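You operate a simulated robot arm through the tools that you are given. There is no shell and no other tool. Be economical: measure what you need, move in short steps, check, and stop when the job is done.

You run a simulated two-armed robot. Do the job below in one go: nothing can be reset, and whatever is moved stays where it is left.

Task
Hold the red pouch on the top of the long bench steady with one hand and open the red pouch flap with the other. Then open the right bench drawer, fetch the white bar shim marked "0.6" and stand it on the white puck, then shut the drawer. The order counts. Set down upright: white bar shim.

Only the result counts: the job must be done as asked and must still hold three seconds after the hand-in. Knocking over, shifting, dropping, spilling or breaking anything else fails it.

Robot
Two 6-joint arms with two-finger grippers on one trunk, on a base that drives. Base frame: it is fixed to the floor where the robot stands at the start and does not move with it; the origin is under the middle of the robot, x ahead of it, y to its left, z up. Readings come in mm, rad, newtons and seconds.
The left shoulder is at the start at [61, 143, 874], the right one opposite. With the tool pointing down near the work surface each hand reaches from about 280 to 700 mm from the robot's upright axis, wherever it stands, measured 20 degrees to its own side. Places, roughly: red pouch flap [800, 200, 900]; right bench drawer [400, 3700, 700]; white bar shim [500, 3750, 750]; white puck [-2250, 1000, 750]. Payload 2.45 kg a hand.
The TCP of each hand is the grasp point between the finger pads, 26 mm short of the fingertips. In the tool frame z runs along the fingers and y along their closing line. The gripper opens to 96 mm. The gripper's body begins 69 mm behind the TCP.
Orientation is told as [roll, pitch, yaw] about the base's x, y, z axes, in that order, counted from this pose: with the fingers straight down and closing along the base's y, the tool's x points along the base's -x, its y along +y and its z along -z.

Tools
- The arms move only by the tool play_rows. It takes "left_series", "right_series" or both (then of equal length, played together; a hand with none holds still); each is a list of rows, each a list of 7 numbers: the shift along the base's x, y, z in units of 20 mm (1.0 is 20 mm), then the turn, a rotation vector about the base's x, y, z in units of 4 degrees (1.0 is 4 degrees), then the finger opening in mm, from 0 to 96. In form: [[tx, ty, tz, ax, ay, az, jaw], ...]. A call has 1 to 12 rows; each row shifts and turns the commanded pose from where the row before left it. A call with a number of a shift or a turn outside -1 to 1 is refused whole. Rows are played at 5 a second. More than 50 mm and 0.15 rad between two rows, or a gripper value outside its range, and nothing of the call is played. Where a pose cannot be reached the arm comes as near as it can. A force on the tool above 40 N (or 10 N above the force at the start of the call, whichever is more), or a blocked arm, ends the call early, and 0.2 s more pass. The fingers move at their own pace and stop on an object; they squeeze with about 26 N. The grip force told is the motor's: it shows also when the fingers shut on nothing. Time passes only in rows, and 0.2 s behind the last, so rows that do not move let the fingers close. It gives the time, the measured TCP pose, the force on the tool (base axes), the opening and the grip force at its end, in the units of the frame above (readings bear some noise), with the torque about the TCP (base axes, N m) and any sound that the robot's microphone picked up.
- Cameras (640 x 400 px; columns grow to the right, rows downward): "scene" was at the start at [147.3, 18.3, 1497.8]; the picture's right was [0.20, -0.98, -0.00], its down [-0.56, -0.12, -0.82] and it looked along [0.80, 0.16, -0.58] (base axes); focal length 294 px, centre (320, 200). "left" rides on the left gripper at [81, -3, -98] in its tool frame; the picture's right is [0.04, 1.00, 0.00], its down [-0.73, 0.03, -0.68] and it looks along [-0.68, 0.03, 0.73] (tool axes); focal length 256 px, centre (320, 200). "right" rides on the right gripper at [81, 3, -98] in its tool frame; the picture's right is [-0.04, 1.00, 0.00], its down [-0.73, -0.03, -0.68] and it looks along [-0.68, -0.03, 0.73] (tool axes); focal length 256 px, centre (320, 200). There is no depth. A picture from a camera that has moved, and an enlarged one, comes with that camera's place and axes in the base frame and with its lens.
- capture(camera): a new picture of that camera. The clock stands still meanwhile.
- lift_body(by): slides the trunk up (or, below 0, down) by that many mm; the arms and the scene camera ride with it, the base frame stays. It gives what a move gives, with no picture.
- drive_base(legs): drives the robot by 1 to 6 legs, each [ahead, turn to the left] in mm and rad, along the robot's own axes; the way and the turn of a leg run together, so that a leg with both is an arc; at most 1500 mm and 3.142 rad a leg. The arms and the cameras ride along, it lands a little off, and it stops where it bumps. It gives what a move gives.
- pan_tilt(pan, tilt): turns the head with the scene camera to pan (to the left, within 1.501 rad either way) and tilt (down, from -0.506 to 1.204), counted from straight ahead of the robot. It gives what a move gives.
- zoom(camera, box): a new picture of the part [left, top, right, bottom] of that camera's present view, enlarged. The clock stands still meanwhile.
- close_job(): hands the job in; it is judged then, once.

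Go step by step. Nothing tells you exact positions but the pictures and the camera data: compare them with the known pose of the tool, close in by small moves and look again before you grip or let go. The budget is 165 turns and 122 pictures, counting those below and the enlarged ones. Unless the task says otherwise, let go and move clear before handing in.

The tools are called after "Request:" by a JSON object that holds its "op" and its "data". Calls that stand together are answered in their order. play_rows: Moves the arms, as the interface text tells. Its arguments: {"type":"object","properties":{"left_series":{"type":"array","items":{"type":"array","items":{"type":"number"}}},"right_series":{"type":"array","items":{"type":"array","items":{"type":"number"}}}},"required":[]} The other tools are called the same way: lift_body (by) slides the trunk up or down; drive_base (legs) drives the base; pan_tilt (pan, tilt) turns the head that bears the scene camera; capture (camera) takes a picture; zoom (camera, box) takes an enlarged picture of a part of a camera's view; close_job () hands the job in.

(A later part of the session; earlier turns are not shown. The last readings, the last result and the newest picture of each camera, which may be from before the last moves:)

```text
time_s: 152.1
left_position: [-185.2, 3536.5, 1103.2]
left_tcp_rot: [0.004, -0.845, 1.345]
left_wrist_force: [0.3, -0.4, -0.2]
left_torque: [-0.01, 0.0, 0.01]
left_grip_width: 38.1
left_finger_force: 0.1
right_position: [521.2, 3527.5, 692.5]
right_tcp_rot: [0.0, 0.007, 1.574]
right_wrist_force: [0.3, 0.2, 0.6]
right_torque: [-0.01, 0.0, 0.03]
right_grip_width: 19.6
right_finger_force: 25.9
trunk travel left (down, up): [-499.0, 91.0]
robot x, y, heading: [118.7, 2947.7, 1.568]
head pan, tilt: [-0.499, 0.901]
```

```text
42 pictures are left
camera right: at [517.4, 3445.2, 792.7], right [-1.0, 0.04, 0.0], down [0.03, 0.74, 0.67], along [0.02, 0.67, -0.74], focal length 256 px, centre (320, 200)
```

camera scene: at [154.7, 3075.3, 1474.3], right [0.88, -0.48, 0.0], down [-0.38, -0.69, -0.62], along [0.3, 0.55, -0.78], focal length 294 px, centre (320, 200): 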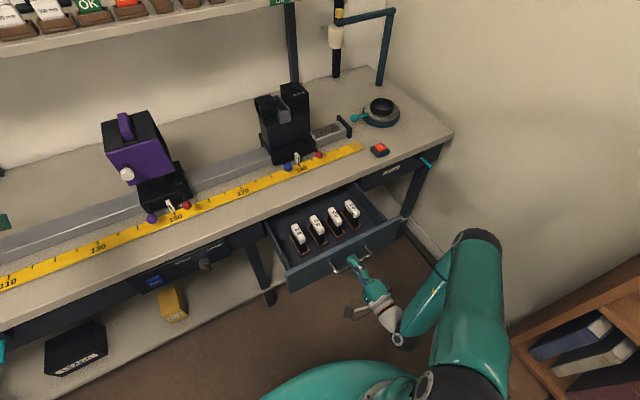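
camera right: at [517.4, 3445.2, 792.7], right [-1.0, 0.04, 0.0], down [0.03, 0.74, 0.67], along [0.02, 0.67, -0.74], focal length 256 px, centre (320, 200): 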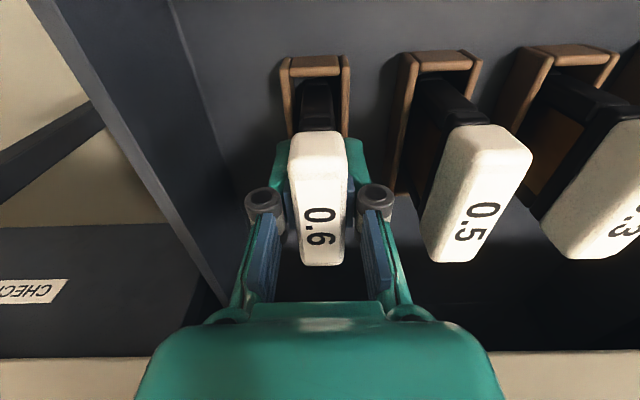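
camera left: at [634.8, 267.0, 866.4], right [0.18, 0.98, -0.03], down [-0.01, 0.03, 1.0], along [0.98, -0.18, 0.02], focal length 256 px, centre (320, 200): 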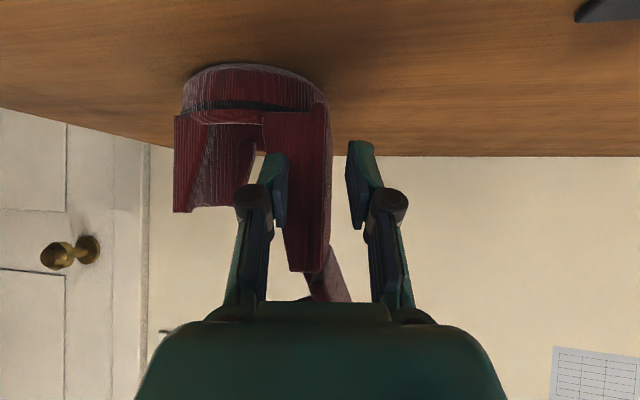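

Gripped (19.6 mm). Lifting straight up out of the slot.

Request:
{"op": "play_rows", "data": {"right_series": [[0, 0, 0.5, 0, 0, 0, 2], [0, 0, 0.8, 0, 0, 0, 2], [0, 0, 1, 0, 0, 0, 2], [0, 0, 1, 0, 0, 0, 2], [0, 0, 1, 0, 0, 0, 2], [0, 0, 1, 0, 0, 0, 2], [0, 0, 1, 0, 0, 0, 2], [0, -0.2, 1, 0, 0, 0, 2], [0, -0.4, 1, 0, 0, 0, 2], [0, -0.8, 1, 0, 0, 0, 2], [0, -0.8, 1, 0, 0, 0, 2], [0, -0.8, 1, 0, 0, 0, 2]]}}

Request:
{"op": "play_rows", "data": {"right_series": [[-0.3, -0.9, 0.5, 0, 0, 0, 2], [-0.3, -0.9, 0.5, 0, 0, 0, 2], [-0.3, -0.9, 0.5, 0, 0, 0, 2], [-0.3, -0.9, 0.5, 0, 0, 0, 2], [-0.3, -0.5, 0.5, 0, 0, 0, 2], [-0.3, -0.5, 0.5, 0, 0, 0, 2]]}}

Request:
{"op": "capture", "data": {"camera": "scene"}}

Request:
{"op": "capture", "data": {"camera": "right"}}

```text
time_s: 154.7
left_position: [-185.9, 3534.9, 1103.3]
left_tcp_rot: [0.006, -0.847, 1.343]
left_wrist_force: [0.1, -0.5, -0.1]
left_torque: [0.0, 0.02, -0.01]
left_grip_width: 38.0
left_finger_force: 0.1
right_position: [520.6, 3468.8, 921.7]
right_tcp_rot: [0.001, 0.008, 1.573]
right_wrist_force: [-0.8, -0.3, -1.0]
right_torque: [-0.01, 0.01, 0.0]
right_grip_width: 19.6
right_finger_force: 25.9
trunk travel left (down, up): [-499.0, 91.0]
robot x, y, heading: [115.8, 2946.1, 1.57]
head pan, tilt: [-0.499, 0.901]
```

```text
time_s: 156.1
left_position: [-185.4, 3536.0, 1102.7]
left_tcp_rot: [0.005, -0.845, 1.345]
left_wrist_force: [0.1, 0.2, 0.7]
left_torque: [0.03, 0.0, -0.02]
left_grip_width: 37.9
left_finger_force: 0.1
right_position: [484.8, 3374.2, 980.9]
right_tcp_rot: [0.003, 0.01, 1.573]
right_wrist_force: [-0.1, -0.6, -1.2]
right_torque: [-0.01, 0.01, 0.01]
right_grip_width: 19.5
right_finger_force: 26.3
trunk travel left (down, up): [-499.0, 91.0]
robot x, y, heading: [115.2, 2946.6, 1.568]
head pan, tilt: [-0.499, 0.901]
```

```text
41 pictures are left
camera scene: at [153.9, 3076.9, 1474.1], right [0.88, -0.48, 0.0], down [-0.38, -0.69, -0.62], along [0.3, 0.54, -0.78], focal length 294 px, centre (320, 200)
```

scene: 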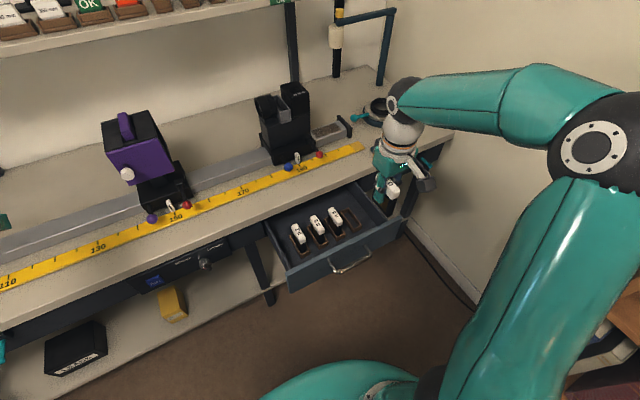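

```text
40 pictures are left
camera right: at [480.7, 3292.8, 1079.7], right [-1.0, 0.04, 0.0], down [0.03, 0.74, 0.67], along [0.02, 0.67, -0.74], focal length 256 px, centre (320, 200)
```

right: 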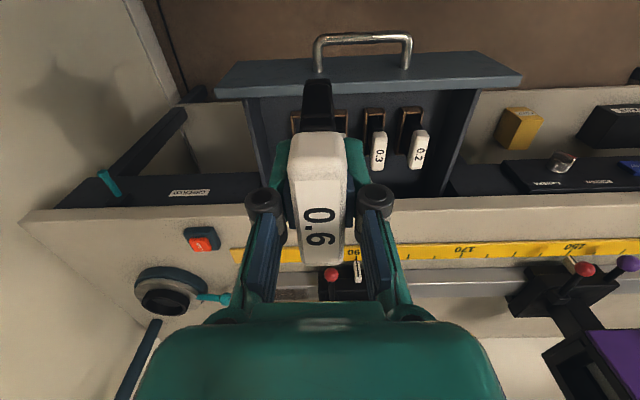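

Shim "0.6" is held. Raising and tucking the right hand for travel.

Request:
{"op": "play_rows", "data": {"right_series": [[-0.5, 0, 0.94, 0, 0, 0, 2], [-0.5, 0, 0.94, 0, 0, 0, 2], [-0.5, 0, 0.94, 0, 0, 0, 2], [-0.5, 0, 0.94, 0, 0, 0, 2], [-0.5, 0, 0.94, 0, 0, 0, 2], [-0.5, 0, 0.94, 0, 0, 0, 2], [-0.5, 0, 0.94, 0, 0, 0, 2], [-0.5, 0, 0.94, 0, 0, 0, 2], [-0.5, 0, 0.94, 0, 0, 0, 2]]}}

Request:
{"op": "drive_base", "data": {"legs": [[-800, -0.7], [0, 0.7], [0, 0.7]]}}

Request:
{"op": "pan_tilt", "data": {"pan": 1.0, "tilt": 0.45}}

Request:
{"op": "capture", "data": {"camera": "scene"}}

```text
time_s: 158.1
left_position: [-185.2, 3534.8, 1102.5]
left_tcp_rot: [0.005, -0.846, 1.345]
left_wrist_force: [-1.4, 0.2, 0.5]
left_torque: [-0.02, 0.0, 0.03]
left_grip_width: 38.0
left_finger_force: 0.0
right_position: [394.3, 3375.4, 1149.4]
right_tcp_rot: [0.002, 0.008, 1.575]
right_wrist_force: [0.7, 0.1, -0.9]
right_torque: [-0.01, 0.0, 0.01]
right_grip_width: 19.6
right_finger_force: 26.1
trunk travel left (down, up): [-499.0, 91.0]
robot x, y, heading: [115.0, 2949.9, 1.571]
head pan, tilt: [-0.499, 0.901]
```

```text
time_s: 164.6
left_position: [-449.8, 2802.5, 1102.4]
left_tcp_rot: [-0.001, -0.845, 1.326]
left_wrist_force: [-0.8, 0.3, -0.6]
left_torque: [0.01, 0.0, -0.06]
left_grip_width: 37.9
left_finger_force: 0.1
right_position: [125.2, 2628.8, 1148.8]
right_tcp_rot: [0.0, 0.01, 1.55]
right_wrist_force: [-0.2, -0.7, 0.4]
right_torque: [-0.03, -0.04, 0.0]
right_grip_width: 19.7
right_finger_force: 26.0
trunk travel left (down, up): [-499.0, 91.0]
robot x, y, heading: [-135.5, 2206.1, 1.539]
head pan, tilt: [-0.499, 0.901]
stopped in leg 2: the robot was blocked; the commanded pose is now the measured one
```

```text
time_s: 166.2
left_position: [-449.0, 2802.9, 1103.9]
left_tcp_rot: [0.001, -0.846, 1.321]
left_wrist_force: [-0.6, -0.2, 0.1]
left_torque: [-0.03, 0.0, -0.03]
left_grip_width: 38.3
left_finger_force: 0.2
right_position: [125.9, 2629.0, 1150.4]
right_tcp_rot: [0.0, 0.008, 1.55]
right_wrist_force: [0.0, 0.6, -0.4]
right_torque: [0.0, 0.01, 0.0]
right_grip_width: 19.6
right_finger_force: 26.4
trunk travel left (down, up): [-499.0, 91.0]
robot x, y, heading: [-136.1, 2213.2, 1.54]
head pan, tilt: [1.0, 0.45]
```

```text
39 pictures are left
camera scene: at [-207.2, 2322.3, 1512.4], right [0.57, 0.82, 0.0], down [0.36, -0.25, -0.9], along [-0.74, 0.51, -0.44], focal length 294 px, centre (320, 200)
```

scene: 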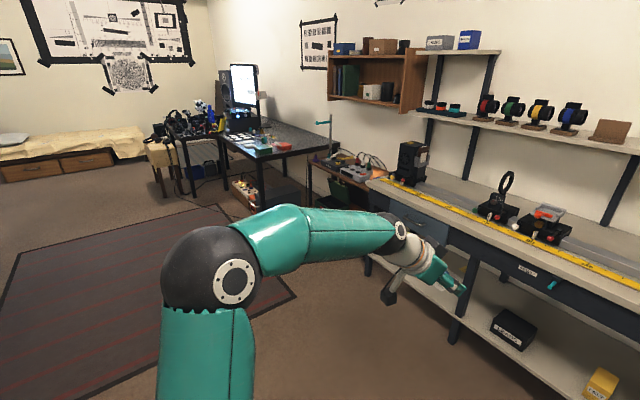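

Probably just an undershoot. Continuing the left turn in short legs.

Request:
{"op": "drive_base", "data": {"legs": [[0, 0.45], [0, 0.45], [0, 0.45]]}}

Request:
{"op": "pan_tilt", "data": {"pan": 0.7, "tilt": 0.35}}

Request:
{"op": "capture", "data": {"camera": "scene"}}

```text
time_s: 169.8
left_position: [-799.1, 2321.2, 1103.8]
left_tcp_rot: [-0.001, -0.846, 2.238]
left_wrist_force: [-1.8, -0.1, -0.1]
left_torque: [0.03, 0.0, -0.06]
left_grip_width: 38.2
left_finger_force: 0.0
right_position: [-309.0, 2670.0, 1151.2]
right_tcp_rot: [-0.001, 0.01, 2.464]
right_wrist_force: [-0.3, -1.5, -1.2]
right_torque: [0.06, -0.05, -0.01]
right_grip_width: 20.0
right_finger_force: 26.1
trunk travel left (down, up): [-499.0, 91.0]
robot x, y, heading: [-111.2, 2238.6, 2.455]
head pan, tilt: [1.0, 0.45]
stopped in leg 3: the robot was blocked; the commanded pose is now the measured one
```

```text
time_s: 170.6
left_position: [-797.5, 2324.0, 1105.6]
left_tcp_rot: [0.001, -0.846, 2.235]
left_wrist_force: [0.1, 0.3, 0.8]
left_torque: [0.02, 0.03, -0.01]
left_grip_width: 37.8
left_finger_force: 0.0
right_position: [-307.2, 2671.8, 1150.6]
right_tcp_rot: [0.0, 0.009, 2.463]
right_wrist_force: [-0.1, -0.2, -0.2]
right_torque: [0.03, 0.0, 0.0]
right_grip_width: 19.4
right_finger_force: 26.0
trunk travel left (down, up): [-499.0, 91.0]
robot x, y, heading: [-112.9, 2238.9, 2.457]
head pan, tilt: [0.7, 0.351]
```

```text
38 pictures are left
camera scene: at [-252.0, 2273.5, 1521.6], right [-0.01, 1.0, 0.0], down [0.34, 0.0, -0.94], along [-0.94, -0.01, -0.34], focal length 294 px, centre (320, 200)
```

scene: 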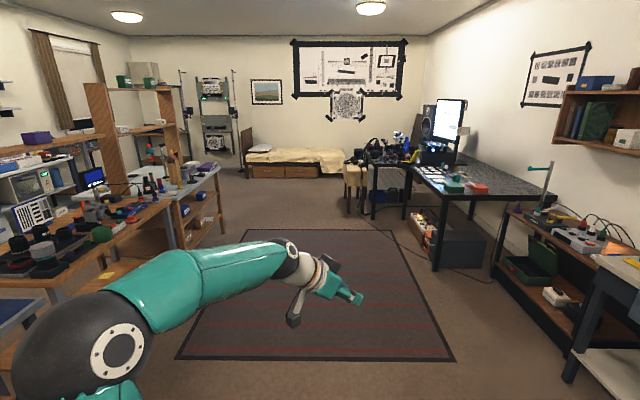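

The rear touched the long bench again; no more turning here. Zooming at where the puck should be (around pixel 150,205).

Request:
{"op": "zoom", "data": {"camera": "scene", "box": [60, 130, 240, 260]}}

```text
3.08 times, centred on (150, 195) of scene
camera zoom: at [-252.0, 2273.5, 1521.6], right [-0.01, 1.0, 0.0], down [0.34, 0.0, -0.94], along [-0.94, -0.01, -0.34], focal length 904 px, centre (843, 215)
```

zoom: 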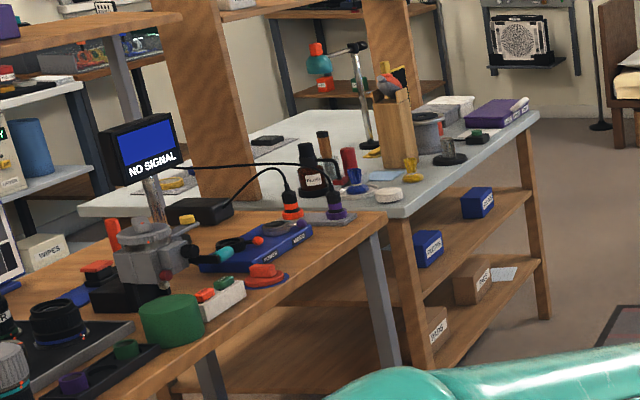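

The white puck stands on the grey table near its +y edge, roughly (-2250…-2400, 1150, ~800). I'll drive across the open floor to about (-2070, 2480), turn to face -y, then approach.

Request:
{"op": "drive_base", "data": {"legs": [[420, 0], [0, 0.69], [800, 0], [800, 0]]}}

```text
time_s: 183.2
left_position: [-2636.9, 2168.7, 1104.6]
left_tcp_rot: [0.0, -0.845, 2.911]
left_wrist_force: [-0.1, 0.3, -0.5]
left_torque: [-0.04, -0.01, 0.05]
left_grip_width: 38.3
left_finger_force: 0.2
right_position: [-2473.0, 2746.6, 1150.4]
right_tcp_rot: [-0.001, 0.012, 3.139]
right_wrist_force: [0.1, 0.2, -1.3]
right_torque: [0.01, -0.04, -0.02]
right_grip_width: 19.5
right_finger_force: 25.8
trunk travel left (down, up): [-499.0, 91.0]
robot x, y, heading: [-2046.0, 2527.7, 3.134]
head pan, tilt: [0.7, 0.351]
```

Request:
{"op": "drive_base", "data": {"legs": [[0, 0.52], [0, 0.52], [0, 0.53]]}}

Request:
{"op": "pan_tilt", "data": {"pan": -0.1, "tilt": 0.5}}

Request:
{"op": "capture", "data": {"camera": "scene"}}

```text
time_s: 187.8
left_position: [-1869.8, 1855.3, 1104.1]
left_tcp_rot: [-0.004, -0.846, -2.083]
left_wrist_force: [1.1, 0.3, -1.5]
left_torque: [-0.01, 0.05, -0.04]
left_grip_width: 38.1
left_finger_force: 0.0
right_position: [-2375.7, 2176.2, 1151.2]
right_tcp_rot: [-0.002, 0.011, -1.857]
right_wrist_force: [1.0, -0.3, -0.1]
right_torque: [0.06, 0.05, -0.01]
right_grip_width: 19.7
right_finger_force: 25.9
trunk travel left (down, up): [-499.0, 91.0]
robot x, y, heading: [-2095.7, 2543.6, -1.839]
head pan, tilt: [0.7, 0.351]
stopped in leg 3: the robot was blocked; the commanded pose is now the measured one
```

```text
time_s: 189.0
left_position: [-1871.4, 1858.8, 1105.8]
left_tcp_rot: [-0.001, -0.85, -2.089]
left_wrist_force: [0.8, -0.1, 0.2]
left_torque: [-0.02, 0.01, 0.0]
left_grip_width: 38.2
left_finger_force: 0.1
right_position: [-2379.2, 2177.5, 1151.8]
right_tcp_rot: [-0.001, 0.006, -1.86]
right_wrist_force: [0.3, 0.1, -0.6]
right_torque: [-0.02, 0.01, 0.0]
right_grip_width: 19.6
right_finger_force: 25.9
trunk travel left (down, up): [-499.0, 91.0]
robot x, y, heading: [-2097.2, 2544.1, -1.838]
head pan, tilt: [-0.099, 0.499]
```

```text
36 pictures are left
camera scene: at [-2143.2, 2397.9, 1508.0], right [-0.93, 0.36, 0.0], down [0.17, 0.45, -0.88], along [-0.31, -0.82, -0.48], focal length 294 px, centre (320, 200)
```

scene: 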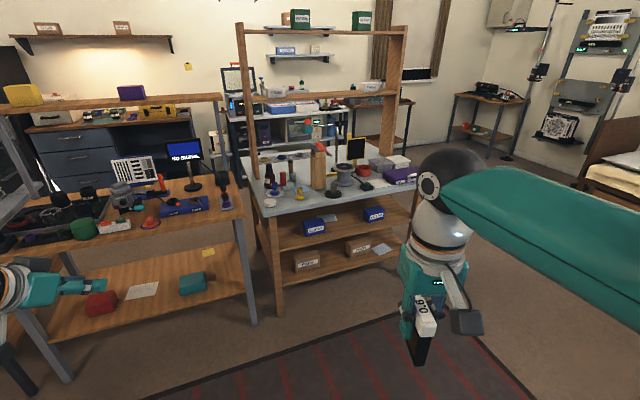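

Puck top ≈ (-2349, 1136, 812). Before approaching, I tuck the left hand in (it would enter the neighbouring shelf), and finish the turn.

Request:
{"op": "play_rows", "data": {"left_series": [[0.26, 0.9, 0.2, 0, 0, 0, 38], [0.26, 0.9, 0.2, 0, 0, 0, 38], [0.26, 0.9, 0.2, 0, 0, 0, 38], [0.26, 0.9, 0.2, 0, 0, 0, 38], [0.26, 0.9, 0.2, 0, 0, 0, 38], [0.26, 0.9, 0.2, 0, 0, 0, 38], [0.26, 0.9, 0.2, 0, 0, 0, 38], [0.26, 0.9, 0.2, 0, 0, 0, 38], [0.26, 0.9, 0.2, 0, 0, 0, 38], [0.26, 0.9, 0.2, 0, 0, 0, 38], [0.26, 0.9, 0.2, 0, 0, 0, 38]]}}

Request:
{"op": "drive_base", "data": {"legs": [[0, 0.26], [500, 0]]}}

Request:
{"op": "pan_tilt", "data": {"pan": -0.3, "tilt": 0.7}}

Request:
{"op": "capture", "data": {"camera": "scene"}}

```text
time_s: 191.4
left_position: [-1812.8, 2056.5, 1150.5]
left_tcp_rot: [0.001, -0.849, -2.088]
left_wrist_force: [-0.3, -0.6, 0.7]
left_torque: [-0.04, 0.03, 0.0]
left_grip_width: 38.0
left_finger_force: 0.1
right_position: [-2378.6, 2178.9, 1152.8]
right_tcp_rot: [0.002, 0.007, -1.859]
right_wrist_force: [-0.3, 1.0, -1.4]
right_torque: [-0.03, 0.01, -0.03]
right_grip_width: 19.5
right_finger_force: 25.8
trunk travel left (down, up): [-499.0, 91.0]
robot x, y, heading: [-2097.5, 2538.7, -1.838]
head pan, tilt: [-0.099, 0.499]
```

```text
time_s: 195.3
left_position: [-1706.1, 1637.0, 1151.3]
left_tcp_rot: [0.003, -0.848, -1.837]
left_wrist_force: [-0.7, -0.3, 0.2]
left_torque: [0.01, 0.0, 0.02]
left_grip_width: 38.0
left_finger_force: 0.0
right_position: [-2283.3, 1612.3, 1152.8]
right_tcp_rot: [0.002, 0.007, -1.606]
right_wrist_force: [-0.5, -1.3, -0.9]
right_torque: [0.04, -0.01, -0.02]
right_grip_width: 19.6
right_finger_force: 25.8
trunk travel left (down, up): [-499.0, 91.0]
robot x, y, heading: [-2098.5, 2035.1, -1.588]
head pan, tilt: [-0.099, 0.499]
```

```text
time_s: 196.1
left_position: [-1706.3, 1637.2, 1150.1]
left_tcp_rot: [0.003, -0.847, -1.836]
left_wrist_force: [0.0, 0.5, -0.3]
left_torque: [-0.01, -0.01, -0.04]
left_grip_width: 38.1
left_finger_force: 0.2
right_position: [-2285.8, 1613.2, 1151.9]
right_tcp_rot: [0.001, 0.009, -1.606]
right_wrist_force: [0.0, -0.1, -0.1]
right_torque: [0.0, -0.02, -0.01]
right_grip_width: 20.0
right_finger_force: 26.2
trunk travel left (down, up): [-499.0, 91.0]
robot x, y, heading: [-2100.5, 2033.0, -1.587]
head pan, tilt: [-0.3, 0.7]
```

```text
35 pictures are left
camera scene: at [-2124.7, 1895.8, 1490.3], right [-0.95, 0.31, 0.0], down [0.2, 0.61, -0.77], along [-0.24, -0.73, -0.64], focal length 294 px, centre (320, 200)
```

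scene: 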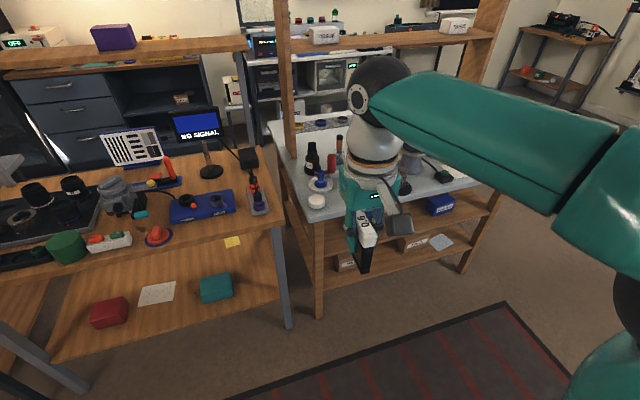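

Puck near (-2357, 1127, 812). Driving 340 mm closer and zooming at it.

Request:
{"op": "drive_base", "data": {"legs": [[340, 0]]}}

Request:
{"op": "pan_tilt", "data": {"pan": -0.4, "tilt": 0.9}}

Request:
{"op": "capture", "data": {"camera": "scene"}}

Request:
{"op": "capture", "data": {"camera": "right"}}

```text
time_s: 198.3
left_position: [-1712.6, 1299.1, 1150.5]
left_tcp_rot: [0.0, -0.846, -1.837]
left_wrist_force: [0.3, -0.7, 0.9]
left_torque: [0.03, -0.02, 0.0]
left_grip_width: 37.7
left_finger_force: 0.2
right_position: [-2289.8, 1277.7, 1153.5]
right_tcp_rot: [0.003, 0.008, -1.607]
right_wrist_force: [0.4, -0.6, 1.0]
right_torque: [0.01, 0.0, -0.02]
right_grip_width: 19.8
right_finger_force: 26.4
trunk travel left (down, up): [-499.0, 91.0]
robot x, y, heading: [-2100.6, 1702.8, -1.583]
head pan, tilt: [-0.3, 0.7]
```

```text
time_s: 199.0
left_position: [-1711.9, 1300.5, 1151.8]
left_tcp_rot: [0.003, -0.848, -1.838]
left_wrist_force: [-0.2, 0.2, -0.2]
left_torque: [-0.02, -0.01, -0.01]
left_grip_width: 38.0
left_finger_force: 0.1
right_position: [-2290.9, 1277.0, 1154.2]
right_tcp_rot: [0.001, 0.008, -1.608]
right_wrist_force: [-0.2, 0.3, -0.2]
right_torque: [0.03, -0.01, -0.01]
right_grip_width: 19.3
right_finger_force: 26.3
trunk travel left (down, up): [-499.0, 91.0]
robot x, y, heading: [-2101.2, 1698.9, -1.585]
head pan, tilt: [-0.4, 0.901]
```

```text
34 pictures are left
camera scene: at [-2134.0, 1571.2, 1474.2], right [-0.92, 0.4, 0.0], down [0.32, 0.72, -0.62], along [-0.25, -0.57, -0.78], focal length 294 px, centre (320, 200)
```

scene: 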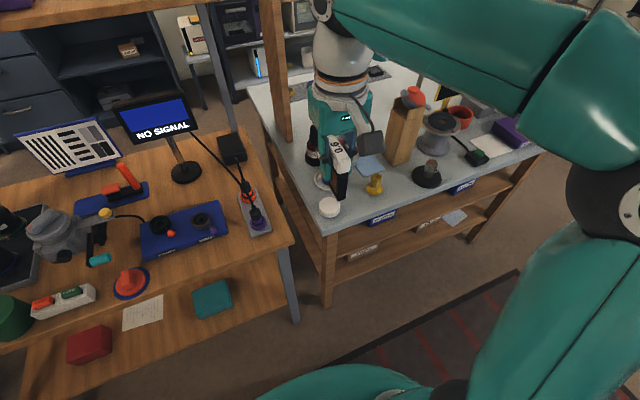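

```text
33 pictures are left
camera right: at [-2284.6, 1357.5, 1253.5], right [1.0, -0.08, 0.0], down [-0.06, -0.74, 0.67], along [-0.05, -0.67, -0.74], focal length 256 px, centre (320, 200)
```

right: 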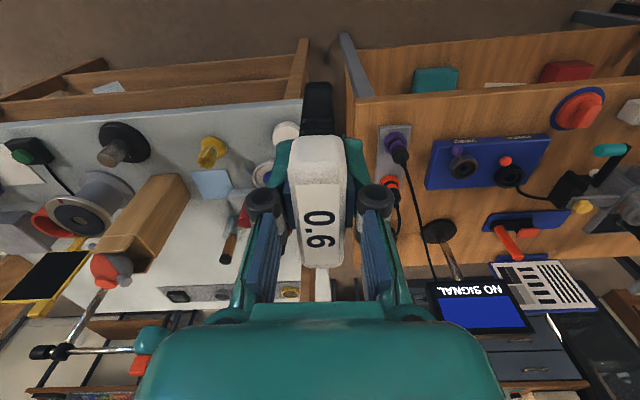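

Puck ≈ (-2360, 1130), top ≈ 812. I need the shim's lower end relative to the TCP; zooming on it.

Request:
{"op": "zoom", "data": {"camera": "scene", "box": [280, 100, 400, 220]}}

Request:
{"op": "zoom", "data": {"camera": "right", "box": [250, 70, 390, 170]}}

```text
3.33 times, centred on (340, 160) of scene
camera zoom: at [-2134.0, 1571.2, 1474.2], right [-0.92, 0.4, 0.0], down [0.32, 0.72, -0.62], along [-0.25, -0.57, -0.78], focal length 980 px, centre (253, 333)
```

zoom: 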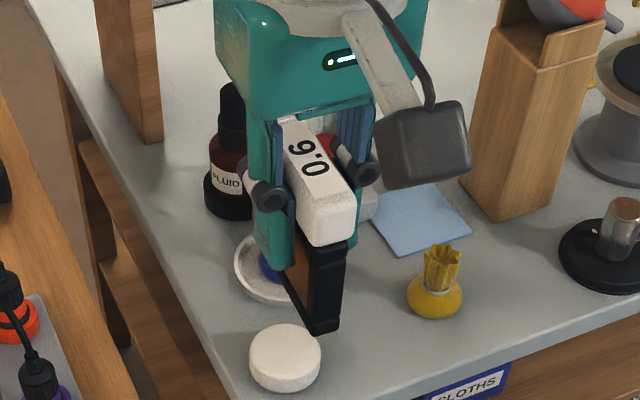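

```text
4.00 times, centred on (320, 120) of right
camera zoom: at [-2284.6, 1357.5, 1253.5], right [1.0, -0.08, 0.0], down [-0.06, -0.74, 0.67], along [-0.05, -0.67, -0.74], focal length 1024 px, centre (320, 520)
```

zoom: 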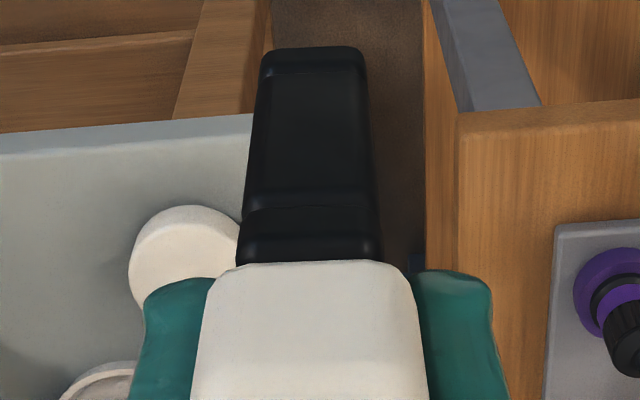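

The puck is ~61 mm wide, so there's room; the shim's lower end is ~60–70 mm below the TCP. Moving above the puck at z≈975.

Request:
{"op": "play_rows", "data": {"right_series": [[-0.37, -0.765, -0.5, 0, 0, 0, 2], [-0.37, -0.765, -0.5, 0, 0, 0, 2], [-0.37, -0.765, -1, 0, 0, 0, 2], [-0.37, -0.765, -1, 0, 0, 0, 2], [-0.37, -0.765, -1, 0, 0, 0, 2], [-0.37, -0.765, -1, 0, 0, 0, 2], [-0.37, -0.765, -1, 0, 0, 0, 2], [-0.37, -0.765, -1, 0, 0, 0, 2], [-0.37, -0.765, -1, 0, 0, 0, 2], [-0.37, -0.765, -1, 0, 0, 0, 2]]}}

Request:
{"op": "zoom", "data": {"camera": "scene", "box": [270, 130, 410, 240]}}

Request:
{"op": "capture", "data": {"camera": "right"}}

```text
time_s: 201.2
left_position: [-1713.0, 1299.8, 1150.0]
left_tcp_rot: [0.002, -0.847, -1.837]
left_wrist_force: [-0.5, -0.9, 0.1]
left_torque: [0.02, -0.02, 0.02]
left_grip_width: 38.1
left_finger_force: 0.0
right_position: [-2366.5, 1122.2, 972.5]
right_tcp_rot: [0.002, 0.006, -1.609]
right_wrist_force: [0.6, 0.7, -0.6]
right_torque: [0.02, 0.0, 0.02]
right_grip_width: 19.5
right_finger_force: 25.9
trunk travel left (down, up): [-499.0, 91.0]
robot x, y, heading: [-2100.6, 1699.0, -1.587]
head pan, tilt: [-0.4, 0.901]
```

```text
3.64 times, centred on (340, 185) of scene
camera zoom: at [-2134.2, 1569.9, 1474.0], right [-0.91, 0.4, 0.0], down [0.32, 0.72, -0.62], along [-0.25, -0.57, -0.78], focal length 1069 px, centre (247, 254)
```

zoom: 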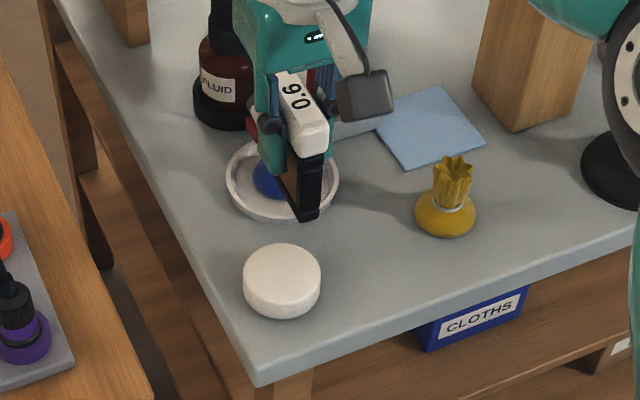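

```text
29 pictures are left
camera right: at [-2360.5, 1202.2, 1072.6], right [1.0, -0.08, 0.0], down [-0.06, -0.74, 0.67], along [-0.05, -0.67, -0.74], focal length 256 px, centre (320, 200)
```

right: 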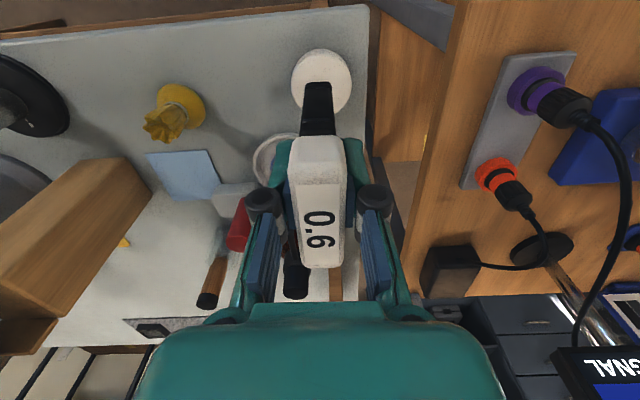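

Aligned: puck centre ≈ (-2365, 1119). Lowering to just above.

Request:
{"op": "play_rows", "data": {"right_series": [[0, -0.1, -0.8, 0, 0, 0, 2], [0, 0, -0.8, 0, 0, 0, 2], [0, 0, -0.8, 0, 0, 0, 2]]}}

Request:
{"op": "zoom", "data": {"camera": "scene", "box": [280, 150, 380, 230]}}

Request:
{"op": "zoom", "data": {"camera": "right", "box": [250, 20, 390, 160]}}

```text
time_s: 202.0
left_position: [-1711.8, 1299.5, 1150.2]
left_tcp_rot: [0.002, -0.849, -1.837]
left_wrist_force: [0.4, -0.5, -0.4]
left_torque: [0.0, 0.02, 0.02]
left_grip_width: 38.3
left_finger_force: 0.1
right_position: [-2364.7, 1122.2, 925.3]
right_tcp_rot: [0.002, 0.006, -1.608]
right_wrist_force: [0.8, 0.1, -1.3]
right_torque: [0.0, -0.01, 0.02]
right_grip_width: 19.4
right_finger_force: 25.8
trunk travel left (down, up): [-499.0, 91.0]
robot x, y, heading: [-2103.3, 1701.0, -1.581]
head pan, tilt: [-0.4, 0.901]
```

```text
5.00 times, centred on (330, 190) of scene
camera zoom: at [-2134.1, 1570.3, 1474.0], right [-0.91, 0.4, 0.0], down [0.32, 0.72, -0.62], along [-0.25, -0.57, -0.78], focal length 1470 px, centre (270, 250)
```

zoom: 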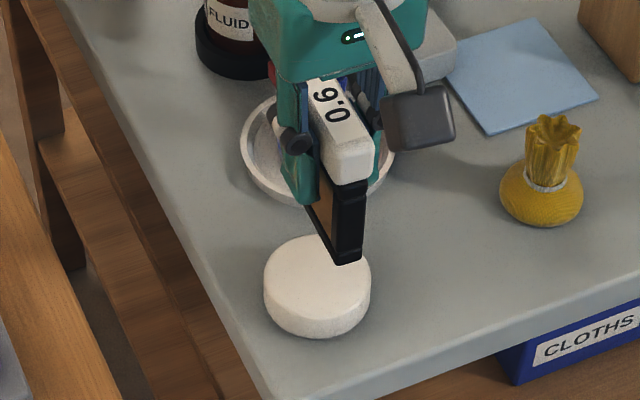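

```text
2.86 times, centred on (320, 90) of right
camera zoom: at [-2359.4, 1202.1, 1024.6], right [1.0, -0.08, 0.0], down [-0.06, -0.74, 0.67], along [-0.05, -0.67, -0.74], focal length 731 px, centre (320, 514)
```

zoom: 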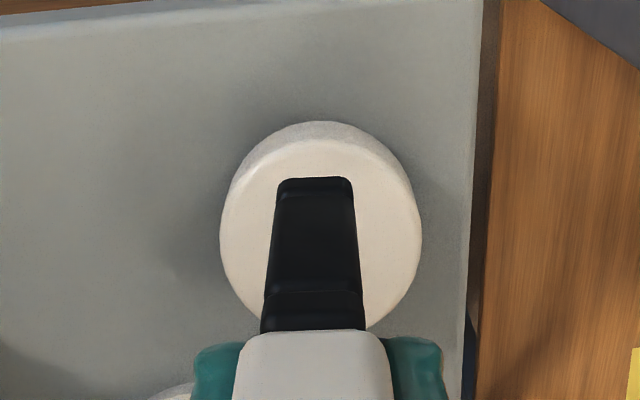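

Centred well over the puck with ~40 mm gap. Descending 30 mm, then in 3 mm steps until contact.

Request:
{"op": "play_rows", "data": {"right_series": [[0, 0, -0.5, 0, 0, 0, 2], [0, 0, -0.5, 0, 0, 0, 2], [0, 0, -0.5, 0, 0, 0, 2]]}}

Request:
{"op": "zoom", "data": {"camera": "scene", "box": [280, 150, 380, 230]}}

```text
time_s: 202.8
left_position: [-1711.6, 1300.0, 1151.2]
left_tcp_rot: [0.001, -0.849, -1.836]
left_wrist_force: [-0.5, -0.8, -0.1]
left_torque: [0.02, 0.02, 0.01]
left_grip_width: 38.2
left_finger_force: 0.0
right_position: [-2365.8, 1123.2, 894.5]
right_tcp_rot: [0.0, 0.007, -1.608]
right_wrist_force: [0.3, -0.6, 0.5]
right_torque: [0.02, -0.03, 0.02]
right_grip_width: 19.6
right_finger_force: 26.3
trunk travel left (down, up): [-499.0, 91.0]
robot x, y, heading: [-2102.0, 1704.5, -1.584]
head pan, tilt: [-0.4, 0.901]
```

```text
5.00 times, centred on (330, 190) of scene
camera zoom: at [-2134.1, 1570.5, 1474.0], right [-0.91, 0.4, 0.0], down [0.32, 0.72, -0.62], along [-0.25, -0.57, -0.78], focal length 1470 px, centre (270, 250)
```

zoom: 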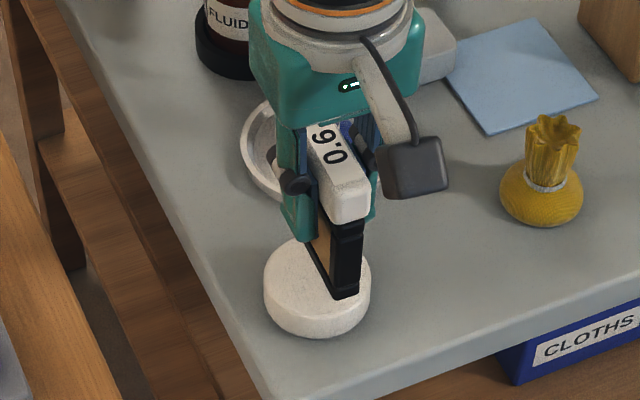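

Nearly down. Final 3 mm steps with a small x trim, watching force.

Request:
{"op": "play_rows", "data": {"right_series": [[0.1, -0.05, -0.15, 0, 0, 0, 2], [0, 0, -0.15, 0, 0, 0, 2], [0, 0, -0.12, 0, 0, 0, 2]]}}

Request:
{"op": "zoom", "data": {"camera": "scene", "box": [290, 170, 360, 226]}}

```text
time_s: 203.6
left_position: [-1712.2, 1299.4, 1151.7]
left_tcp_rot: [0.001, -0.847, -1.837]
left_wrist_force: [-0.9, 0.2, 0.8]
left_torque: [-0.02, 0.02, 0.01]
left_grip_width: 37.9
left_finger_force: 0.1
right_position: [-2362.5, 1121.3, 887.3]
right_tcp_rot: [-0.001, 0.007, -1.606]
right_wrist_force: [0.2, 0.2, -0.7]
right_torque: [0.03, -0.01, 0.0]
right_grip_width: 19.5
right_finger_force: 25.7
trunk travel left (down, up): [-499.0, 91.0]
robot x, y, heading: [-2104.7, 1701.6, -1.588]
head pan, tilt: [-0.4, 0.901]
```

```text
7.14 times, centred on (325, 198) of scene
camera zoom: at [-2134.0, 1570.7, 1474.0], right [-0.91, 0.4, 0.0], down [0.32, 0.72, -0.62], along [-0.25, -0.57, -0.78], focal length 2100 px, centre (284, 214)
```

zoom: 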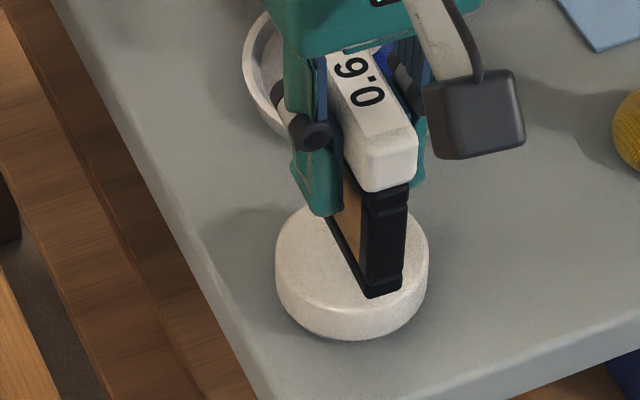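

Well centred. Continuing down until contact.

Request:
{"op": "play_rows", "data": {"right_series": [[0, 0, -0.12, 0, 0, 0, 2], [0, 0, -0.12, 0, 0, 0, 2], [0, 0, 0, 0, 0, 0, 2]]}}

Request:
{"op": "play_rows", "data": {"right_series": [[0, 0, -0.1, 0, 0, 0, 2], [0, 0, 0, 0, 0, 0, 2]]}}

Request:
{"op": "play_rows", "data": {"right_series": [[0, 0, -0.1, 0, 0, 0, 2], [0, 0, 0, 0, 0, 0, 2]]}}

```text
time_s: 204.4
left_position: [-1711.8, 1300.1, 1150.7]
left_tcp_rot: [0.001, -0.85, -1.837]
left_wrist_force: [0.6, 0.5, 0.6]
left_torque: [-0.02, 0.01, -0.01]
left_grip_width: 38.2
left_finger_force: 0.0
right_position: [-2361.5, 1122.8, 881.2]
right_tcp_rot: [0.001, 0.008, -1.608]
right_wrist_force: [-0.5, 0.1, -1.0]
right_torque: [-0.01, -0.02, -0.04]
right_grip_width: 19.8
right_finger_force: 25.9
trunk travel left (down, up): [-499.0, 91.0]
robot x, y, heading: [-2104.7, 1697.8, -1.584]
head pan, tilt: [-0.4, 0.901]
```

```text
time_s: 205.0
left_position: [-1712.8, 1300.5, 1150.3]
left_tcp_rot: [0.0, -0.849, -1.837]
left_wrist_force: [-0.1, 0.1, -0.1]
left_torque: [-0.02, -0.01, -0.02]
left_grip_width: 38.0
left_finger_force: 0.1
right_position: [-2362.5, 1121.3, 880.4]
right_tcp_rot: [0.001, 0.007, -1.608]
right_wrist_force: [0.7, 0.4, -0.2]
right_torque: [-0.01, 0.0, 0.03]
right_grip_width: 19.6
right_finger_force: 25.7
trunk travel left (down, up): [-499.0, 91.0]
robot x, y, heading: [-2101.4, 1704.4, -1.589]
head pan, tilt: [-0.4, 0.901]
```

```text
time_s: 205.6
left_position: [-1712.3, 1300.4, 1151.4]
left_tcp_rot: [0.002, -0.848, -1.837]
left_wrist_force: [0.4, 0.3, -0.8]
left_torque: [0.0, 0.01, 0.01]
left_grip_width: 37.9
left_finger_force: 0.1
right_position: [-2362.3, 1121.4, 877.9]
right_tcp_rot: [0.0, 0.009, -1.607]
right_wrist_force: [-0.1, -0.1, -0.5]
right_torque: [-0.01, 0.0, -0.01]
right_grip_width: 19.6
right_finger_force: 26.4
trunk travel left (down, up): [-499.0, 91.0]
robot x, y, heading: [-2100.8, 1702.1, -1.591]
head pan, tilt: [-0.4, 0.901]
```

No contact yet at TCP z=878. Going on in 2 mm steps.

Request:
{"op": "play_rows", "data": {"right_series": [[0, 0, -0.1, 0, 0, 0, 2], [0, 0, 0, 0, 0, 0, 2]]}}

Request:
{"op": "play_rows", "data": {"right_series": [[0, 0, -0.1, 0, 0, 0, 2], [0, 0, 0, 0, 0, 0, 2]]}}

Request:
{"op": "zoom", "data": {"camera": "scene", "box": [290, 170, 360, 226]}}

```text
time_s: 206.2
left_position: [-1713.1, 1300.1, 1151.9]
left_tcp_rot: [0.002, -0.848, -1.838]
left_wrist_force: [0.7, 0.2, 0.1]
left_torque: [-0.01, -0.03, -0.01]
left_grip_width: 38.1
left_finger_force: 0.0
right_position: [-2362.9, 1122.5, 876.2]
right_tcp_rot: [0.002, 0.007, -1.606]
right_wrist_force: [-0.4, 0.8, -0.2]
right_torque: [0.03, 0.02, -0.03]
right_grip_width: 19.5
right_finger_force: 26.0
trunk travel left (down, up): [-499.0, 91.0]
robot x, y, heading: [-2100.9, 1701.4, -1.587]
head pan, tilt: [-0.4, 0.901]
```

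```text
time_s: 206.8
left_position: [-1712.0, 1300.5, 1151.2]
left_tcp_rot: [0.003, -0.847, -1.839]
left_wrist_force: [0.3, -0.2, 0.5]
left_torque: [-0.02, 0.0, 0.0]
left_grip_width: 37.6
left_finger_force: 0.2
right_position: [-2361.9, 1121.8, 874.3]
right_tcp_rot: [0.002, 0.008, -1.608]
right_wrist_force: [-0.3, 0.0, -0.9]
right_torque: [0.0, -0.02, -0.01]
right_grip_width: 19.5
right_finger_force: 25.9
trunk travel left (down, up): [-499.0, 91.0]
robot x, y, heading: [-2102.7, 1701.0, -1.585]
head pan, tilt: [-0.4, 0.901]
```

```text
7.14 times, centred on (325, 198) of scene
camera zoom: at [-2134.0, 1570.8, 1474.1], right [-0.91, 0.4, 0.0], down [0.32, 0.72, -0.62], along [-0.25, -0.57, -0.78], focal length 2100 px, centre (284, 214)
```

zoom: 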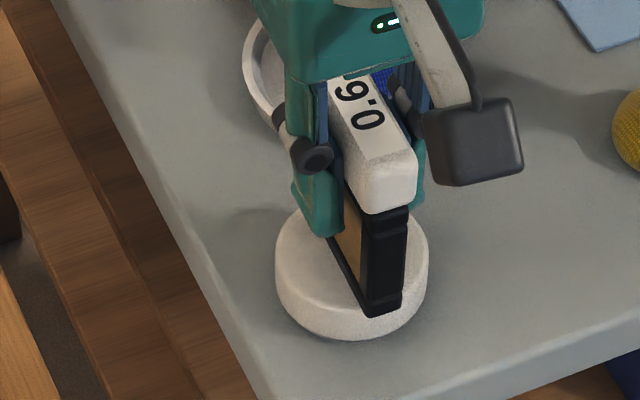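

Still no contact; the front end looks slightly forward on the puck. Checking with the hand camera.

Request:
{"op": "zoom", "data": {"camera": "right", "box": [250, 40, 390, 160]}}

```text
3.33 times, centred on (320, 100) of right
camera zoom: at [-2356.6, 1201.5, 974.2], right [1.0, -0.08, 0.0], down [-0.06, -0.74, 0.67], along [-0.05, -0.67, -0.74], focal length 853 px, centre (320, 533)
```

zoom: 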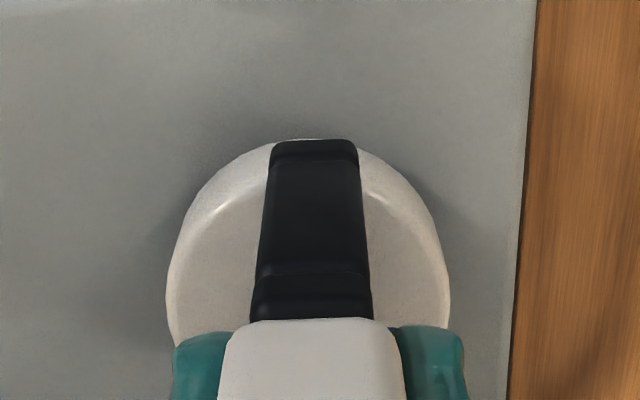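

The near end overhangs a little; shifting 8 mm in -y, then resuming descent.

Request:
{"op": "play_rows", "data": {"right_series": [[-0.04, -0.2, 0, 0, 0, 0, 2], [0, -0.2, 0, 0, 0, 0, 2], [0, 0, -0.1, 0, 0, 0, 2], [0, 0, 0, 0, 0, 0, 2]]}}

Request:
{"op": "play_rows", "data": {"right_series": [[0, 0, -0.1, 0, 0, 0, 2], [0, 0, 0, 0, 0, 0, 2]]}}

Request:
{"op": "play_rows", "data": {"right_series": [[0, 0, -0.1, 0, 0, 0, 2], [0, 0, 0, 0, 0, 0, 2]]}}

```text
time_s: 207.8
left_position: [-1711.6, 1300.0, 1151.2]
left_tcp_rot: [0.0, -0.848, -1.838]
left_wrist_force: [0.1, -0.9, 0.0]
left_torque: [0.04, -0.02, 0.02]
left_grip_width: 38.0
left_finger_force: 0.0
right_position: [-2362.9, 1115.3, 871.3]
right_tcp_rot: [0.002, 0.007, -1.607]
right_wrist_force: [0.4, 0.0, 0.1]
right_torque: [-0.04, -0.03, 0.0]
right_grip_width: 19.9
right_finger_force: 25.8
trunk travel left (down, up): [-499.0, 91.0]
robot x, y, heading: [-2103.1, 1702.2, -1.584]
head pan, tilt: [-0.4, 0.901]
```

```text
time_s: 208.4
left_position: [-1711.6, 1300.0, 1151.6]
left_tcp_rot: [0.001, -0.846, -1.838]
left_wrist_force: [-0.3, 0.3, 0.1]
left_torque: [0.0, 0.0, 0.03]
left_grip_width: 38.0
left_finger_force: 0.1
right_position: [-2363.7, 1114.3, 871.7]
right_tcp_rot: [0.001, 0.007, -1.608]
right_wrist_force: [-0.6, 0.4, -0.5]
right_torque: [0.03, 0.03, 0.01]
right_grip_width: 19.6
right_finger_force: 26.2
trunk travel left (down, up): [-499.0, 91.0]
robot x, y, heading: [-2103.8, 1697.1, -1.585]
head pan, tilt: [-0.4, 0.901]
```

```text
time_s: 209.0
left_position: [-1711.6, 1299.9, 1149.9]
left_tcp_rot: [0.002, -0.848, -1.836]
left_wrist_force: [0.6, 0.1, -0.6]
left_torque: [0.0, 0.01, -0.01]
left_grip_width: 37.8
left_finger_force: 0.1
right_position: [-2364.0, 1113.9, 868.0]
right_tcp_rot: [0.0, 0.007, -1.609]
right_wrist_force: [0.3, -1.0, 1.7]
right_torque: [0.06, -0.03, -0.03]
right_grip_width: 19.8
right_finger_force: 26.0
trunk travel left (down, up): [-499.0, 91.0]
robot x, y, heading: [-2102.8, 1701.3, -1.587]
head pan, tilt: [-0.4, 0.901]
```

A first hint of contact (Fz +1.7). One more 1.6 mm step.

Request:
{"op": "play_rows", "data": {"right_series": [[0, 0, -0.08, 0, 0, 0, 2], [0, 0, 0, 0, 0, 0, 2]]}}

Request:
{"op": "zoom", "data": {"camera": "scene", "box": [290, 170, 360, 226]}}

Request:
{"op": "zoom", "data": {"camera": "right", "box": [250, 40, 390, 160]}}

```text
time_s: 209.6
left_position: [-1712.0, 1300.5, 1151.3]
left_tcp_rot: [0.001, -0.845, -1.838]
left_wrist_force: [-0.1, 1.3, -0.2]
left_torque: [-0.03, -0.03, 0.02]
left_grip_width: 38.1
left_finger_force: 0.0
right_position: [-2362.8, 1115.4, 867.9]
right_tcp_rot: [0.0, 0.007, -1.607]
right_wrist_force: [1.5, 0.9, 10.0]
right_torque: [0.08, 0.0, 0.02]
right_grip_width: 19.7
right_finger_force: 25.8
trunk travel left (down, up): [-499.0, 91.0]
robot x, y, heading: [-2102.5, 1701.7, -1.595]
head pan, tilt: [-0.4, 0.901]
```

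```text
7.14 times, centred on (325, 198) of scene
camera zoom: at [-2133.6, 1571.9, 1474.3], right [-0.91, 0.4, 0.0], down [0.32, 0.72, -0.62], along [-0.25, -0.57, -0.78], focal length 2100 px, centre (284, 214)
```

zoom: 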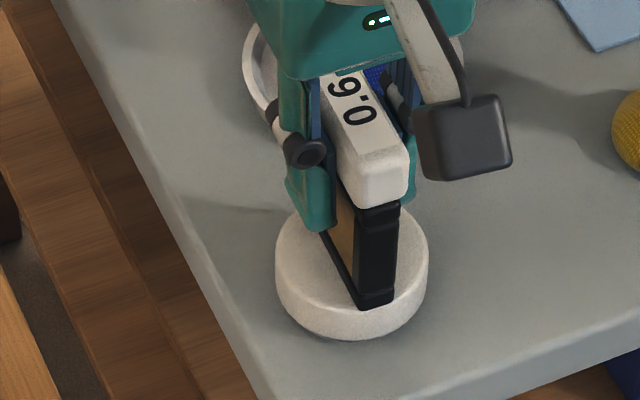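

```text
3.33 times, centred on (320, 100) of right
camera zoom: at [-2357.3, 1193.9, 967.8], right [1.0, -0.08, 0.0], down [-0.06, -0.73, 0.68], along [-0.05, -0.67, -0.74], focal length 853 px, centre (320, 533)
```

zoom: 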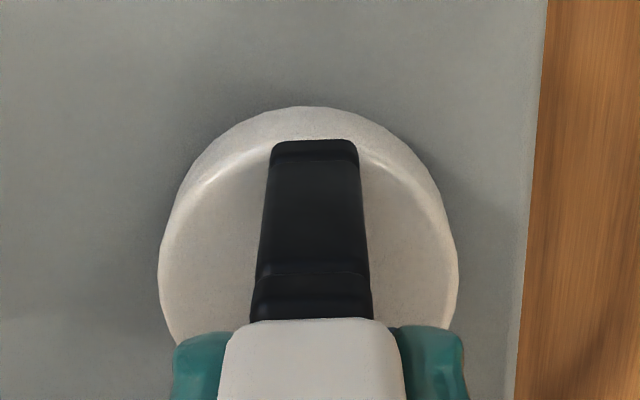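

Contact made (10 N), shim centred on the puck. Easing 1 mm, then opening.

Request:
{"op": "play_rows", "data": {"right_series": [[0, 0, 0.05, 0, 0, 0, 2], [0, 0, 0, 0, 0, 0, 21], [0, 0, 0, 0, 0, 0, 24], [0, 0, 0, 0, 0, 0, 32], [0, 0, 0, 0, 0, 0, 44], [0, 0, 0, 0, 0, 0, 44]]}}

Request:
{"op": "zoom", "data": {"camera": "scene", "box": [280, 150, 380, 230]}}

```text
time_s: 211.0
left_position: [-1711.6, 1300.0, 1151.9]
left_tcp_rot: [0.003, -0.849, -1.838]
left_wrist_force: [0.5, 0.3, 0.2]
left_torque: [0.01, 0.02, 0.0]
left_grip_width: 38.0
left_finger_force: 0.0
right_position: [-2362.9, 1113.7, 868.7]
right_tcp_rot: [0.001, 0.007, -1.609]
right_wrist_force: [-0.9, 0.1, -0.3]
right_torque: [0.01, 0.05, 0.02]
right_grip_width: 44.0
right_finger_force: 0.1
trunk travel left (down, up): [-499.0, 91.0]
robot x, y, heading: [-2103.1, 1696.6, -1.587]
head pan, tilt: [-0.4, 0.901]
```

```text
5.00 times, centred on (330, 190) of scene
camera zoom: at [-2134.0, 1570.9, 1474.1], right [-0.91, 0.4, 0.0], down [0.32, 0.72, -0.62], along [-0.25, -0.57, -0.78], focal length 1470 px, centre (270, 250)
```

zoom: 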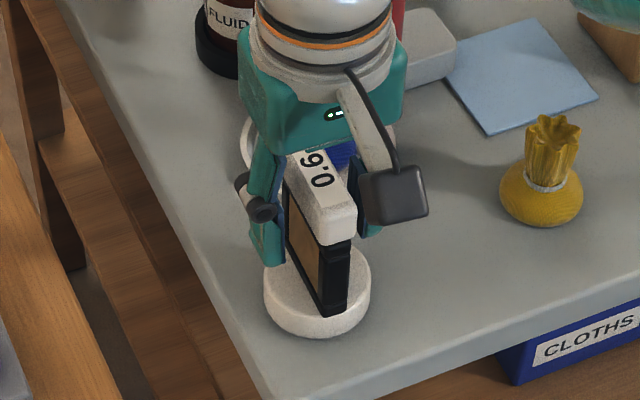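

The shim stands free on the puck. Raising the hand straight up.

Request:
{"op": "play_rows", "data": {"right_series": [[0, 0, 0.4, 0, 0, 0, 44], [0, 0, 0.6, 0, 0, 0, 44], [0, 0, 0.8, 0, 0, 0, 44], [0, 0, 1, 0, 0, 0, 44], [0, 0, 1, 0, 0, 0, 44], [0, 0, 1, 0, 0, 0, 44], [0, 0, 1, 0, 0, 0, 44], [0, 0.3, 1, 0, 0, 0, 44], [0, 0.6, 1, 0, 0, 0, 44], [0, 0.8, 1, 0, 0, 0, 44], [0, 0.8, 1, 0, 0, 0, 44], [0, 0.8, 1, 0, 0, 0, 44]]}}

Request:
{"op": "zoom", "data": {"camera": "scene", "box": [270, 140, 390, 240]}}

```text
time_s: 213.6
left_position: [-1710.8, 1299.3, 1150.6]
left_tcp_rot: [0.001, -0.849, -1.839]
left_wrist_force: [-0.1, 0.2, 0.0]
left_torque: [-0.01, -0.02, -0.03]
left_grip_width: 38.0
left_finger_force: 0.0
right_position: [-2364.1, 1181.0, 1082.9]
right_tcp_rot: [0.0, 0.007, -1.606]
right_wrist_force: [-0.2, 1.1, 0.9]
right_torque: [-0.01, -0.01, 0.0]
right_grip_width: 44.1
right_finger_force: 0.0
trunk travel left (down, up): [-499.0, 91.0]
robot x, y, heading: [-2100.6, 1698.7, -1.591]
head pan, tilt: [-0.4, 0.901]
```

```text
4.00 times, centred on (330, 190) of scene
camera zoom: at [-2133.8, 1571.9, 1474.2], right [-0.91, 0.4, 0.0], down [0.32, 0.72, -0.62], along [-0.25, -0.57, -0.78], focal length 1176 px, centre (280, 240)
```

zoom: 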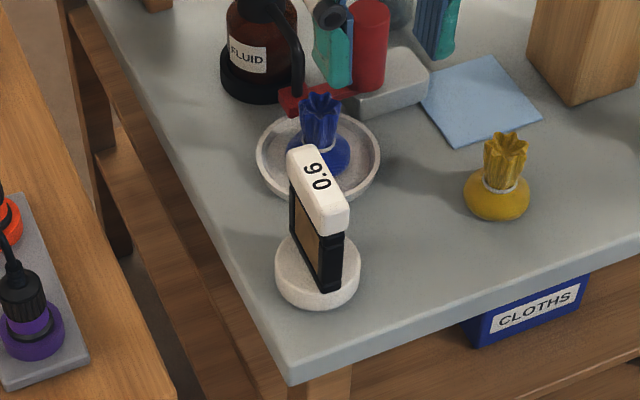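

Shim 0.6 stands upright on the puck. Backing away and heading back to shut the drawer.

Request:
{"op": "drive_base", "data": {"legs": [[-840, 0], [0, 0.5], [0, 0.5]]}}

Request:
{"op": "drive_base", "data": {"legs": [[0, 0.59], [900, 0], [850, 0]]}}

```text
time_s: 221.3
left_position: [-1540.1, 2651.4, 1149.9]
left_tcp_rot: [0.002, -0.849, -0.832]
left_wrist_force: [0.9, -0.6, -0.9]
left_torque: [0.01, 0.0, 0.01]
left_grip_width: 38.3
left_finger_force: 0.1
right_position: [-1788.0, 2036.8, 1083.0]
right_tcp_rot: [0.003, 0.006, -0.599]
right_wrist_force: [0.2, -0.2, -0.2]
right_torque: [0.01, -0.01, -0.02]
right_grip_width: 44.0
right_finger_force: 0.1
trunk travel left (down, up): [-499.0, 91.0]
robot x, y, heading: [-2103.9, 2508.2, -0.58]
head pan, tilt: [-0.4, 0.901]
```

```text
time_s: 232.1
left_position: [38.1, 2928.1, 1151.3]
left_tcp_rot: [0.002, -0.849, -0.265]
left_wrist_force: [0.6, 0.8, -0.2]
left_torque: [-0.02, 0.02, 0.0]
left_grip_width: 38.0
left_finger_force: 0.0
right_position: [158.0, 2276.0, 1083.1]
right_tcp_rot: [0.002, 0.011, -0.036]
right_wrist_force: [0.2, 0.5, -0.7]
right_torque: [-0.02, 0.01, -0.04]
right_grip_width: 44.1
right_finger_force: 0.1
trunk travel left (down, up): [-499.0, 91.0]
robot x, y, heading: [-364.8, 2503.4, -0.019]
head pan, tilt: [-0.4, 0.901]
```

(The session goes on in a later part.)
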